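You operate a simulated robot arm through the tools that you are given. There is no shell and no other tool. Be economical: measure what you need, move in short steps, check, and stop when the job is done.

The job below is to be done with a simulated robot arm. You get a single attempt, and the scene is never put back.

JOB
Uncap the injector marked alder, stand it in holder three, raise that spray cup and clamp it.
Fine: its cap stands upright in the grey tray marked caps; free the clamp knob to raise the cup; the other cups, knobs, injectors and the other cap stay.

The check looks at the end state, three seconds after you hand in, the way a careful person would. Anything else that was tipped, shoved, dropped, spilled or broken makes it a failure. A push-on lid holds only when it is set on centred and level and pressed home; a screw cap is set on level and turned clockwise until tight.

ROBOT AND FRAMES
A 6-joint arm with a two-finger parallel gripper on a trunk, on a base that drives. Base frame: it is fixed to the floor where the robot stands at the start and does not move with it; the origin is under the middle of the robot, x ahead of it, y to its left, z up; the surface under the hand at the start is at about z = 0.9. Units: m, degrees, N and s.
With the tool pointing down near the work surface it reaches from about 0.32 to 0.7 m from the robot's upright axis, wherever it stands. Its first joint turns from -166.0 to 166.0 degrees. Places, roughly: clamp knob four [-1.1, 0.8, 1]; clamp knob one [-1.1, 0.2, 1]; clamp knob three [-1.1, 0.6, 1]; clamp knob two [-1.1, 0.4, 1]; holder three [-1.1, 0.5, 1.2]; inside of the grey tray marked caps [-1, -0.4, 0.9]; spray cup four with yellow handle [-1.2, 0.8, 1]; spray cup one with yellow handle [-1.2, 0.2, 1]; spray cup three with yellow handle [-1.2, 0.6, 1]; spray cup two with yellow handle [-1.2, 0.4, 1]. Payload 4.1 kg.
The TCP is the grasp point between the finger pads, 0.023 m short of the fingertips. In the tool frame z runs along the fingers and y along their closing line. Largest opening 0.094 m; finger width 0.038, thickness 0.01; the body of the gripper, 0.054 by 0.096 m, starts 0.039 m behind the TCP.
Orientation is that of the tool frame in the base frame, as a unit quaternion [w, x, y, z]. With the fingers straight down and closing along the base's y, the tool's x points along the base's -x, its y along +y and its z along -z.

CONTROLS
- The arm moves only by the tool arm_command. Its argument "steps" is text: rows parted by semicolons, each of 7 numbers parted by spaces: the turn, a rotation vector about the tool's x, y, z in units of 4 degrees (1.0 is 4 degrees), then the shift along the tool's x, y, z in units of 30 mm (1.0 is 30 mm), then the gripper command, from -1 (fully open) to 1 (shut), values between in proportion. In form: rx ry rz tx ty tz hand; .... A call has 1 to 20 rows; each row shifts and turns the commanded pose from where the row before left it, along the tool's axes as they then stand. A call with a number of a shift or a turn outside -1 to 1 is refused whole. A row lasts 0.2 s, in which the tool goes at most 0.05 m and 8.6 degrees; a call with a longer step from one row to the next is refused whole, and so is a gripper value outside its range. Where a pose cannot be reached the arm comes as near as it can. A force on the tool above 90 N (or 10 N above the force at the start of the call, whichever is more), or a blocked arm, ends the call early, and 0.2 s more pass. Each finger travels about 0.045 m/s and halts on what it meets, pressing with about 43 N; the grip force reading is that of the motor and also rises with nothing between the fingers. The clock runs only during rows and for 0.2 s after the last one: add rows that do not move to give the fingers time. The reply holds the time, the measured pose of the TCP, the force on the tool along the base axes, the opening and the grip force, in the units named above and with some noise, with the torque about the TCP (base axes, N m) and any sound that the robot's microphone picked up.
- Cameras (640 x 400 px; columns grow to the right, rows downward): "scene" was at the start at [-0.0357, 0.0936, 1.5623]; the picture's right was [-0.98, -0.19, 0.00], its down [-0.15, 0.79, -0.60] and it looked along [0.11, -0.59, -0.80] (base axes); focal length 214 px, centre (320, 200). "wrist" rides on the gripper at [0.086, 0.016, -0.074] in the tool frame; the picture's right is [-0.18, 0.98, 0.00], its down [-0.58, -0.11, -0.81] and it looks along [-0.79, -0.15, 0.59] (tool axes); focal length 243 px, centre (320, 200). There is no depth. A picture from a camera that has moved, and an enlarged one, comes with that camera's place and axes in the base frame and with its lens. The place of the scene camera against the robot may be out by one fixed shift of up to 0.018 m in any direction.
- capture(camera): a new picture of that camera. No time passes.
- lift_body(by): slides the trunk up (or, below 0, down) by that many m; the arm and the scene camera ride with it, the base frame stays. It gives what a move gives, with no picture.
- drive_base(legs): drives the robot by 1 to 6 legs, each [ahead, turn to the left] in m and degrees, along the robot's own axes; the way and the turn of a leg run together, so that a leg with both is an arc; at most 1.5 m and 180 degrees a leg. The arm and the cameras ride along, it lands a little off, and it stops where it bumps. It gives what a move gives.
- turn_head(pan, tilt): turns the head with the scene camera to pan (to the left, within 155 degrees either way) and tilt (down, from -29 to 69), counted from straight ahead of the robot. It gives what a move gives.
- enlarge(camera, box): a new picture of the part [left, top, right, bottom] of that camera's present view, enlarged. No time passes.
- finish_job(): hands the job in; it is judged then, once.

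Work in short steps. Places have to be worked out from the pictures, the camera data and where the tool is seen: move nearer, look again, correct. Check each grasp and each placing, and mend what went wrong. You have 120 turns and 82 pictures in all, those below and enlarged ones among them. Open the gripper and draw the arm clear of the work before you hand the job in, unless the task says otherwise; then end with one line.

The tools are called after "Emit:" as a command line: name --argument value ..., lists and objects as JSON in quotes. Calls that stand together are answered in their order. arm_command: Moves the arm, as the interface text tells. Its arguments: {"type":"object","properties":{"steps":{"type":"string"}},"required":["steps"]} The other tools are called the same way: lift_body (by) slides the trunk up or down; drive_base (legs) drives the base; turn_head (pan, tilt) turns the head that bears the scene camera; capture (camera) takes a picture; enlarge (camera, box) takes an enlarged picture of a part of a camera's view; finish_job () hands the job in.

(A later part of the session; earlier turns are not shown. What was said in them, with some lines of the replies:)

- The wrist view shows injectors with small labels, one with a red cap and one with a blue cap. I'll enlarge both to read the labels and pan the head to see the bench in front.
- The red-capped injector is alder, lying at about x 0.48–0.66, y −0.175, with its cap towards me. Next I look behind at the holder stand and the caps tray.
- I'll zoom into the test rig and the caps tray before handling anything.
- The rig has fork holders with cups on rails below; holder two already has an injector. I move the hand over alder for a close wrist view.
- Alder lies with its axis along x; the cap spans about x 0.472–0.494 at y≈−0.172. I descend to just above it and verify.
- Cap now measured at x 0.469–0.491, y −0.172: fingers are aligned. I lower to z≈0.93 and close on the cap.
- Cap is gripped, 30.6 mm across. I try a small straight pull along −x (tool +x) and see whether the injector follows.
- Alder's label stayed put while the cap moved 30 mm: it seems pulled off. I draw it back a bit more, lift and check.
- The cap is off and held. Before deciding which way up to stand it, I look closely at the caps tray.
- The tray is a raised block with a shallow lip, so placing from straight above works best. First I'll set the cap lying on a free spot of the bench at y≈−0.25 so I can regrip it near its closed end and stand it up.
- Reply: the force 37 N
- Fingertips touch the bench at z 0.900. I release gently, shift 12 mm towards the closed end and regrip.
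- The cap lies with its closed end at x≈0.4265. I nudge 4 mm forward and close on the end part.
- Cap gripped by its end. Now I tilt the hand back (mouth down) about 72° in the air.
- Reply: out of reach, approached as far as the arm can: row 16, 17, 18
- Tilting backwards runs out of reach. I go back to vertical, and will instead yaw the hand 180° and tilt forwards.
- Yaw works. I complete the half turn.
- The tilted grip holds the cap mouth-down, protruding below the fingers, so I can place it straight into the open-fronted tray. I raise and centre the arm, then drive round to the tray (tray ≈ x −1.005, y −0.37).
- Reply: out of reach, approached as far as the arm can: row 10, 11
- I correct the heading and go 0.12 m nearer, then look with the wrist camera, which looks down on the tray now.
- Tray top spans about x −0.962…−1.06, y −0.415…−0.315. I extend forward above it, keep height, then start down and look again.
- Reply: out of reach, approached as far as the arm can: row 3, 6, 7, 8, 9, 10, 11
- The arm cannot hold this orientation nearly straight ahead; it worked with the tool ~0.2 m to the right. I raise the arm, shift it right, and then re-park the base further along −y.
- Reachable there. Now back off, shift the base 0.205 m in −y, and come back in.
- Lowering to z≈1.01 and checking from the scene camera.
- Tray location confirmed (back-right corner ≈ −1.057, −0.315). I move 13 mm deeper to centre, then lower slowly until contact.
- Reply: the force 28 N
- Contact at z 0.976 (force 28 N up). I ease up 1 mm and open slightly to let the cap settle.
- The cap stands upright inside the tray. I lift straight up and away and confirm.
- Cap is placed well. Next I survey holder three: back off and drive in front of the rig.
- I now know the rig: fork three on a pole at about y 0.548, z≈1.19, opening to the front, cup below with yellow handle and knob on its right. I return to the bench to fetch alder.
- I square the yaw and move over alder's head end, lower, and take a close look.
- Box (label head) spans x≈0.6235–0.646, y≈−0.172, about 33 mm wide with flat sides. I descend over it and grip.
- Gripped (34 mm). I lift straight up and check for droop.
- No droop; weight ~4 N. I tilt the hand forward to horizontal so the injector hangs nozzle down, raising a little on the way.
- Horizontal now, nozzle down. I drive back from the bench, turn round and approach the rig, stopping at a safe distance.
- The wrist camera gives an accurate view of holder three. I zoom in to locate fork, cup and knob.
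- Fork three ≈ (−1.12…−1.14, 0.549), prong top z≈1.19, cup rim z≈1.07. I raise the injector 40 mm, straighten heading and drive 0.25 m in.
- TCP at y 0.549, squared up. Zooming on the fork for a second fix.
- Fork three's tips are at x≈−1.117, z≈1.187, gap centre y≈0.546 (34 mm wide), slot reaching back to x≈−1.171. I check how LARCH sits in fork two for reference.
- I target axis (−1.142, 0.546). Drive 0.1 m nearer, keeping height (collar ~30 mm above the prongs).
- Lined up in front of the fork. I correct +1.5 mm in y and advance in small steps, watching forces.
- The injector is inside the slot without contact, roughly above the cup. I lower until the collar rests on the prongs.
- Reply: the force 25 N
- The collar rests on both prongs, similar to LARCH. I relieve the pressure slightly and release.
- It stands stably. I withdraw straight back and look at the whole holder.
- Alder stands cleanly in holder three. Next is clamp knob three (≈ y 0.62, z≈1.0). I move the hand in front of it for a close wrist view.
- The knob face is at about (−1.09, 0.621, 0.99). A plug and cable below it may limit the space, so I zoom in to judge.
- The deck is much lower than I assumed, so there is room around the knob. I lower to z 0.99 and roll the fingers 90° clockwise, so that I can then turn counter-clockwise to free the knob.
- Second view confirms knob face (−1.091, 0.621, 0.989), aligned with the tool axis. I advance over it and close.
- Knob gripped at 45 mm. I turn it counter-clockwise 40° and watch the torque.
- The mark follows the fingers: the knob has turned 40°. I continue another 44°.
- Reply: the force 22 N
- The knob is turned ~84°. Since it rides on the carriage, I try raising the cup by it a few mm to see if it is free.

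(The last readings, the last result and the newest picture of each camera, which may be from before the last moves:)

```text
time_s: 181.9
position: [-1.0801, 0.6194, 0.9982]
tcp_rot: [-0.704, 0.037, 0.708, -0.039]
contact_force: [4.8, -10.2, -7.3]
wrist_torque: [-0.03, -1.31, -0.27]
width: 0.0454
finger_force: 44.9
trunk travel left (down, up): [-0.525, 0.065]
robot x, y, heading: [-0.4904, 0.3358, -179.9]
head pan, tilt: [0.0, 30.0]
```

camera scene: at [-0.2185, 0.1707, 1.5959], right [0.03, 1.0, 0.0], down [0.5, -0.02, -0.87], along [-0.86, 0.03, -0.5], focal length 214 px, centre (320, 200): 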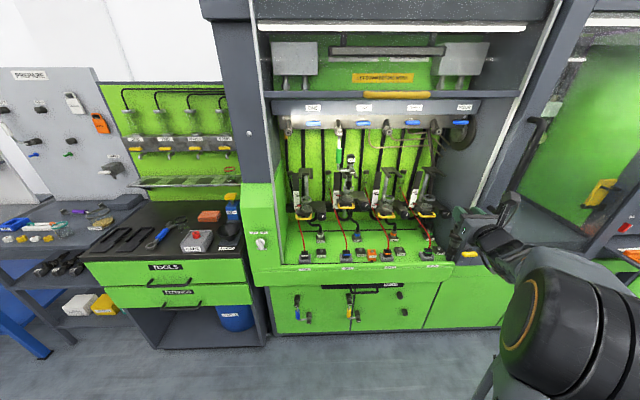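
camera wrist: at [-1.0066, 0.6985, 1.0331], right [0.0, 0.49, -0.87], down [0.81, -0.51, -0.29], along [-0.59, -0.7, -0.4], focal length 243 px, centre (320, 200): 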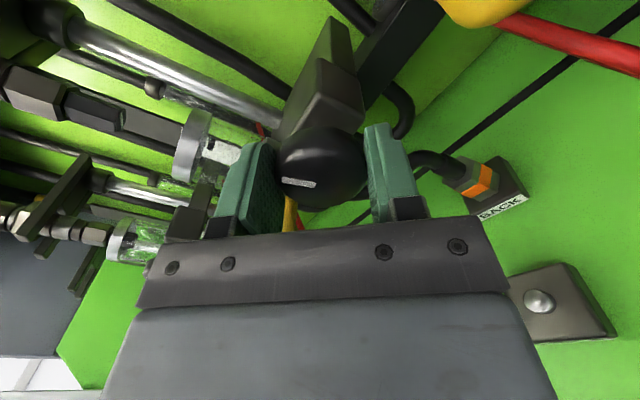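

Emit:
arm_command --steps "0 0 0 0.2 -0.02 0 1; 0 0 0 0.2 -0.02 0 1; 0 0 0 0 0 0 1"

Emit:
enlarge --camera "scene" --box '[390, 150, 490, 260]'

```text
time_s: 182.7
position: [-1.0802, 0.6199, 1.0129]
tcp_rot: [-0.705, 0.034, 0.707, -0.039]
contact_force: [12.8, -15.6, -7.0]
wrist_torque: [-0.04, -0.89, 0.04]
width: 0.0451
finger_force: 45.1
trunk travel left (down, up): [-0.525, 0.065]
robot x, y, heading: [-0.4927, 0.3331, -179.9]
head pan, tilt: [0.0, 30.0]
```

```text
3.64 times, centred on (440, 205) of scene
camera zoom: at [-0.5121, 0.1661, 1.5958], right [0.0, 1.0, 0.0], down [0.5, 0.0, -0.87], along [-0.87, 0.0, -0.5], focal length 780 px, centre (-116, 182)
```

zoom: 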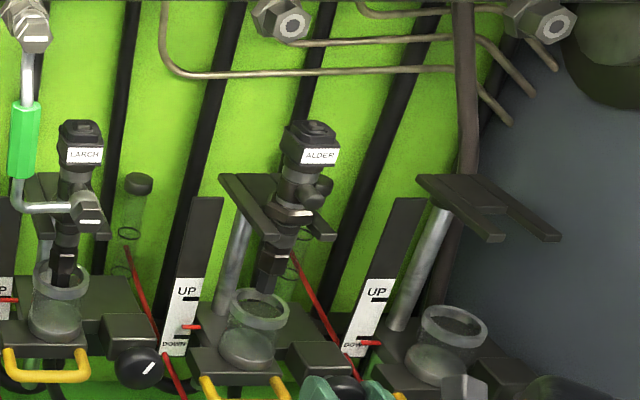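

The cup rises and the red pointer moves with it (15 of ~35 px). I continue up ~24 mm and check against the UP mark.

Emit:
arm_command --steps "0 0 0 0.2 -0.04 -0.02 1; 0 0 0 0.2 -0.04 0 1; 0 0 0 0.2 -0.02 0 1; 0 0 0 0.2 -0.02 0 1; 0 0 0 0 0 0 1"

Emit:
enlarge --camera "scene" --box '[390, 180, 450, 240]'

```text
time_s: 183.9
position: [-1.0814, 0.6193, 1.0368]
tcp_rot: [-0.706, 0.037, 0.707, -0.038]
contact_force: [2.7, -9.0, -4.6]
wrist_torque: [-0.03, -0.91, -0.54]
width: 0.0447
finger_force: 44.8
trunk travel left (down, up): [-0.525, 0.065]
robot x, y, heading: [-0.495, 0.3345, -179.8]
head pan, tilt: [0.0, 30.0]
```

```text
6.67 times, centred on (420, 210) of scene
camera zoom: at [-0.5136, 0.167, 1.5959], right [0.0, 1.0, 0.0], down [0.5, 0.0, -0.87], along [-0.87, 0.0, -0.5], focal length 1430 px, centre (-347, 133)
```

zoom: 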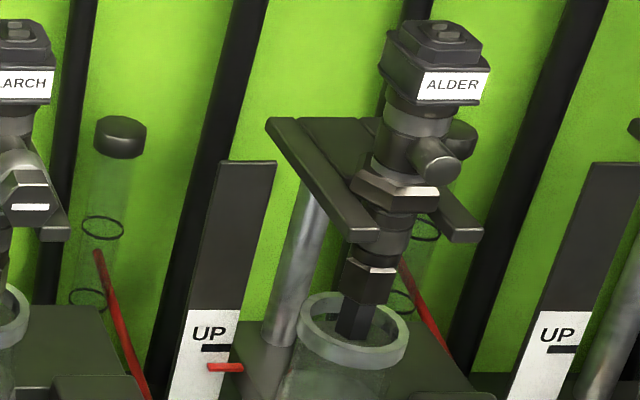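

Pointer is ~12 mm below the UP mark; nozzle is about to enter the cup centred. I continue 12 mm in small steps.

Emit:
arm_command --steps "0 0 0 0.13 -0.03 0 1; 0 0 0 0.13 -0.02 0 1; 0 0 0 0.13 -0.02 0 1; 0 0 0 0 0 0 1; 0 0 0 0 0 0 1"

Emit:
enlarge --camera "scene" --box '[380, 180, 450, 250]'

```text
time_s: 185.1
position: [-1.08, 0.6188, 1.0484]
tcp_rot: [-0.705, 0.038, 0.707, -0.037]
contact_force: [-0.3, -1.2, -3.3]
wrist_torque: [-0.04, -0.22, -0.52]
width: 0.045
finger_force: 45.3
trunk travel left (down, up): [-0.525, 0.065]
robot x, y, heading: [-0.492, 0.3337, -179.9]
head pan, tilt: [0.0, 30.0]
```

```text
5.71 times, centred on (415, 215) of scene
camera zoom: at [-0.5139, 0.1682, 1.596], right [0.0, 1.0, 0.0], down [0.5, 0.0, -0.87], along [-0.87, 0.0, -0.5], focal length 1226 px, centre (-223, 114)
```

zoom: 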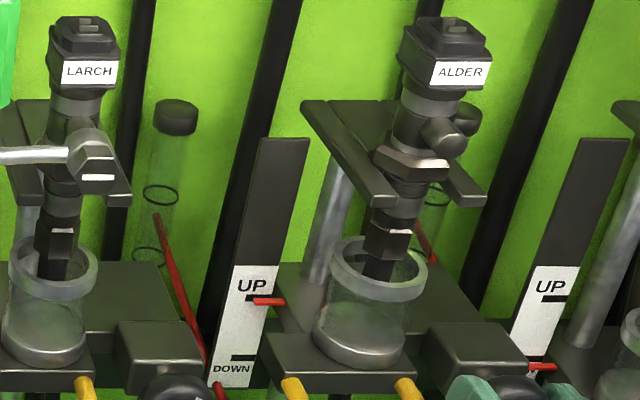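

The pointer is at the UP mark and cup three matches cup two's height, nozzle inside. Now I turn the knob clockwise to clamp, holding the height.

Emit:
arm_command --steps "0 0 1 0 0 0 1; 0 0 1 0 0 0 1; 0 0 1 0 0 0 1; 0 0 1 0 0 0 1; 0 0 1 0 0 0 1; 0 0 1 0 0 0 1; 0 0 1 0 0 0 1; 0 0 1 0 0 0 1; 0 0 1 0 0 0 1; 0 0 1 0 0 0 1; 0 0 1 0 0 0 1; 0 0 1 0 0 0 1; 0 0 1 0 0 0 1; 0 0 1 0 0 0 1; 0 0 1 0 0 0 1; 0 0 1 0 0 0 1; 0 0 1 0 0 0 1; 0 0 1 0 0 0 1; 0 0 1 0 0 0 1"

Emit:
arm_command --steps "0 0 0.5 0 0 0 1; 0 0 0.5 0 0 0 1; 0 0 0.5 0 0 0 1; 0 0 0.5 0 0 0 1; 0 0 0 0 0 0 1"

Emit:
capture --camera "wrist"

```text
time_s: 189.1
position: [-1.0815, 0.6204, 1.0468]
tcp_rot: [-0.531, 0.465, 0.535, -0.465]
contact_force: [3.1, 2.7, -13.7]
wrist_torque: [0.0, 0.88, 0.09]
width: 0.0435
finger_force: 45.5
trunk travel left (down, up): [-0.525, 0.065]
robot x, y, heading: [-0.4917, 0.3349, -180.0]
head pan, tilt: [0.0, 30.0]
```

```text
time_s: 190.3
position: [-1.0806, 0.6202, 1.046]
tcp_rot: [-0.498, 0.501, 0.5, -0.501]
contact_force: [2.0, 6.9, -13.1]
wrist_torque: [1.14, 0.28, -0.25]
width: 0.0447
finger_force: 44.7
trunk travel left (down, up): [-0.525, 0.065]
robot x, y, heading: [-0.4948, 0.3346, -179.8]
head pan, tilt: [0.0, 30.0]
```

```text
12 pictures are left
camera wrist: at [-1.0064, 0.7076, 1.0302], right [0.0, -0.19, -0.98], down [0.81, -0.58, 0.11], along [-0.59, -0.79, 0.15], focal length 243 px, centre (320, 200)
```

wrist: 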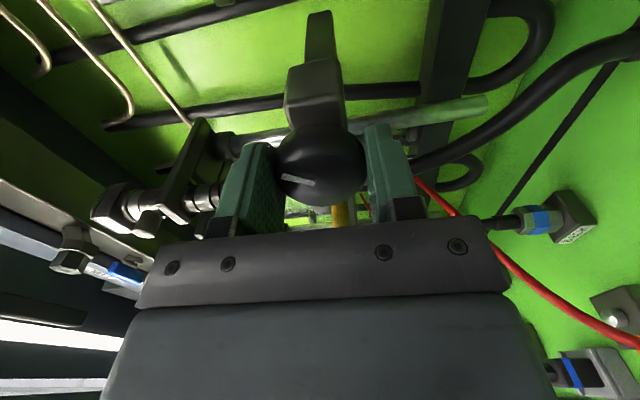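

Torque about the knob axis rises to 1.1 N m: it tightens. I turn a bit more to be sure it is tight.

Emit:
arm_command --steps "0 0 0.5 0 0 0 1; 0 0 0.5 0 0 0 1; 0 0 0.5 0 0 0 1; 0 0 0 0 0 0 1"

Emit:
enlarge --camera "wrist" --box '[210, 60, 430, 240]'

```text
time_s: 191.3
position: [-1.0802, 0.6202, 1.0474]
tcp_rot: [-0.471, 0.527, 0.473, -0.526]
contact_force: [4.5, 2.9, -13.8]
wrist_torque: [0.9, 0.31, 0.21]
width: 0.0454
finger_force: 44.7
trunk travel left (down, up): [-0.525, 0.065]
robot x, y, heading: [-0.4964, 0.3331, -179.6]
head pan, tilt: [0.0, 30.0]
```

```text
2.22 times, centred on (320, 150) of wrist
camera zoom: at [-1.0066, 0.7043, 1.0212], right [0.0, -0.29, -0.96], down [0.81, -0.56, 0.17], along [-0.59, -0.77, 0.23], focal length 539 px, centre (320, 311)
```

zoom: 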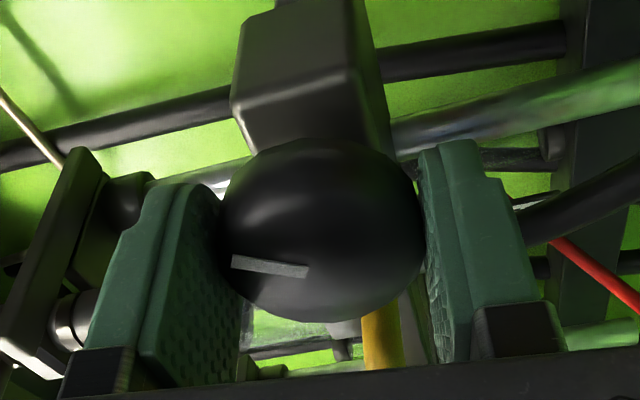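

Emit:
arm_command --steps "0 0 0.7 0 0 0 1; 0 0 0.7 0 0 0 1; 0 0 0.7 0 0 0 1; 0 0 0.7 0 0 0 1; 0 0 0 0 0 0 1"

Emit:
enlarge --camera "wrist" --box '[210, 60, 430, 240]'

```text
time_s: 192.5
position: [-1.0823, 0.619, 1.0466]
tcp_rot: [-0.416, 0.571, 0.421, -0.569]
contact_force: [3.5, 0.0, -18.6]
wrist_torque: [0.52, 0.12, 0.18]
width: 0.0456
finger_force: 45.2
trunk travel left (down, up): [-0.525, 0.065]
robot x, y, heading: [-0.4932, 0.3316, -179.7]
head pan, tilt: [0.0, 30.0]
```

```text
2.22 times, centred on (320, 150) of wrist
camera zoom: at [-1.0071, 0.698, 1.0053], right [0.01, -0.47, -0.88], down [0.81, -0.52, 0.28], along [-0.59, -0.71, 0.38], focal length 539 px, centre (320, 311)
```

zoom: 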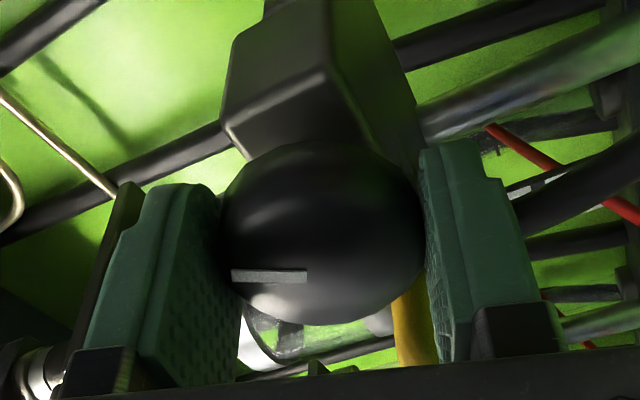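

The mark now lags behind the fingers: the grip slips on a tight knob. I release and back off.

Emit:
arm_command --steps "0 0 0 0 0 0 0.3; 0 0 0 0 0 0 -0.2; 0 0 0 0 0 0 -0.25; 0 0 0 0 0 0 -0.25; 0 0 0 0 0 -0.3 -0.25; 0 0 0 0 0 -0.6 -0.25; 0 0 0 0 0 -0.8 -0.25; 0 0 0 0 0 -0.8 -0.25; 0 0 0 0 0 -0.8 -0.25; 0 0 0 0 0 -0.8 -0.25; 0 0 0 0 0 -0.8 -0.25"

Emit:
enlarge --camera "scene" --box '[360, 160, 460, 260]'

```text
time_s: 194.9
position: [-0.9335, 0.6199, 1.0469]
tcp_rot: [0.418, -0.57, -0.42, 0.57]
contact_force: [0.2, -0.5, 0.3]
wrist_torque: [-0.01, 0.0, -0.03]
width: 0.0591
finger_force: 0.0
trunk travel left (down, up): [-0.525, 0.065]
robot x, y, heading: [-0.4954, 0.3386, -179.7]
head pan, tilt: [0.0, 30.0]
```

```text
4.00 times, centred on (410, 210) of scene
camera zoom: at [-0.5131, 0.1684, 1.596], right [0.0, 1.0, 0.0], down [0.5, 0.0, -0.87], along [-0.87, 0.0, -0.5], focal length 858 px, centre (-40, 160)
```

zoom: 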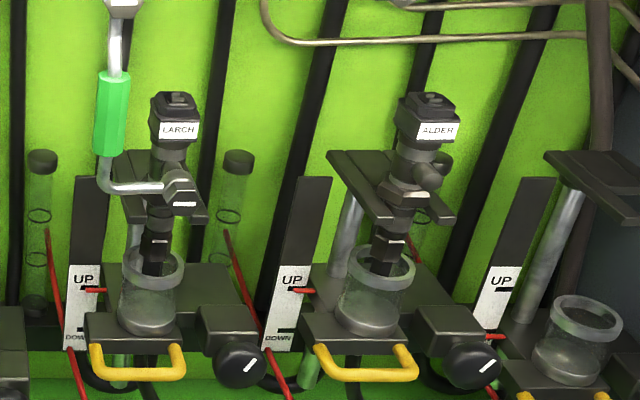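

Pointer is at UP like cup two's, the cup holds, and the knob mark matches the other clamped ones. I back the robot clear and take a last look.

Emit:
drive_base --legs '[[-0.3, 0]]'

Emit:
capture --camera "scene"

Emit:
enlarge --camera "scene" --box '[330, 130, 430, 230]'

```text
time_s: 196.9
position: [-0.6325, 0.6201, 1.0467]
tcp_rot: [0.417, -0.57, -0.42, 0.57]
contact_force: [0.4, -0.3, 0.0]
wrist_torque: [0.02, 0.0, -0.01]
width: 0.0586
finger_force: 0.0
trunk travel left (down, up): [-0.525, 0.065]
robot x, y, heading: [-0.1895, 0.3387, -179.9]
head pan, tilt: [0.0, 30.0]
```

```text
8 pictures are left
camera scene: at [-0.2108, 0.1702, 1.596], right [-0.01, 1.0, 0.0], down [0.5, 0.0, -0.87], along [-0.87, -0.01, -0.5], focal length 214 px, centre (320, 200)
```

scene: 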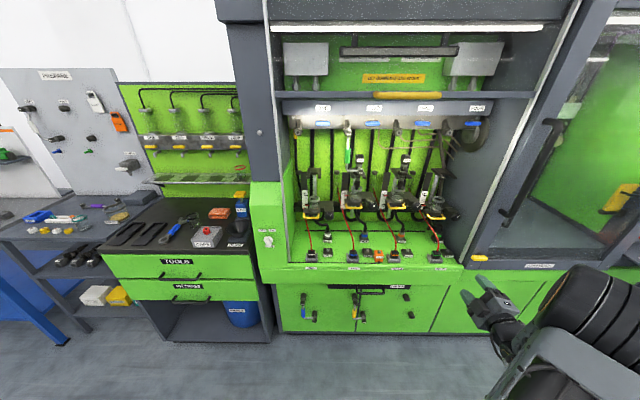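

```text
4.00 times, centred on (380, 180) of scene
camera zoom: at [-0.2108, 0.1702, 1.596], right [-0.01, 1.0, 0.0], down [0.5, 0.0, -0.87], along [-0.87, -0.01, -0.5], focal length 858 px, centre (80, 280)
```

zoom: 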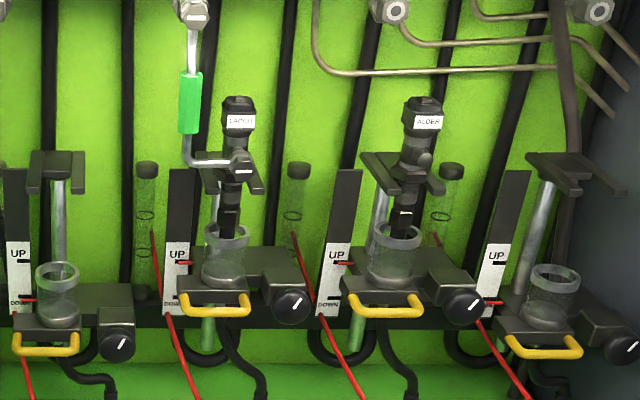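

Everything matches: alder upright in holder three, cup three up and holding, the cap standing in the tray, other items untouched. I open the gripper and hand in.

Emit:
arm_command --steps "0 0 0 0 0 -0.3 -1; 0 0 0 0 0 -0.3 -1; 0 0 0 0 0 0 -1; 0 0 0 0 0 0 -1"

Emit:
finish_job

```text
time_s: 197.9
position: [-0.6153, 0.62, 1.0471]
tcp_rot: [0.417, -0.569, -0.421, 0.57]
contact_force: [-0.2, 0.2, -0.1]
wrist_torque: [0.02, 0.0, 0.0]
width: 0.0941
finger_force: 0.0
trunk travel left (down, up): [-0.525, 0.065]
robot x, y, heading: [-0.1904, 0.336, -179.5]
head pan, tilt: [0.0, 30.0]
```

```text
The job is handed in.
```

Job handed in: alder is uncapped and standing in holder three, spray cup three is raised to UP with its knob clamped, and the cap stands mouth-down in the caps tray.
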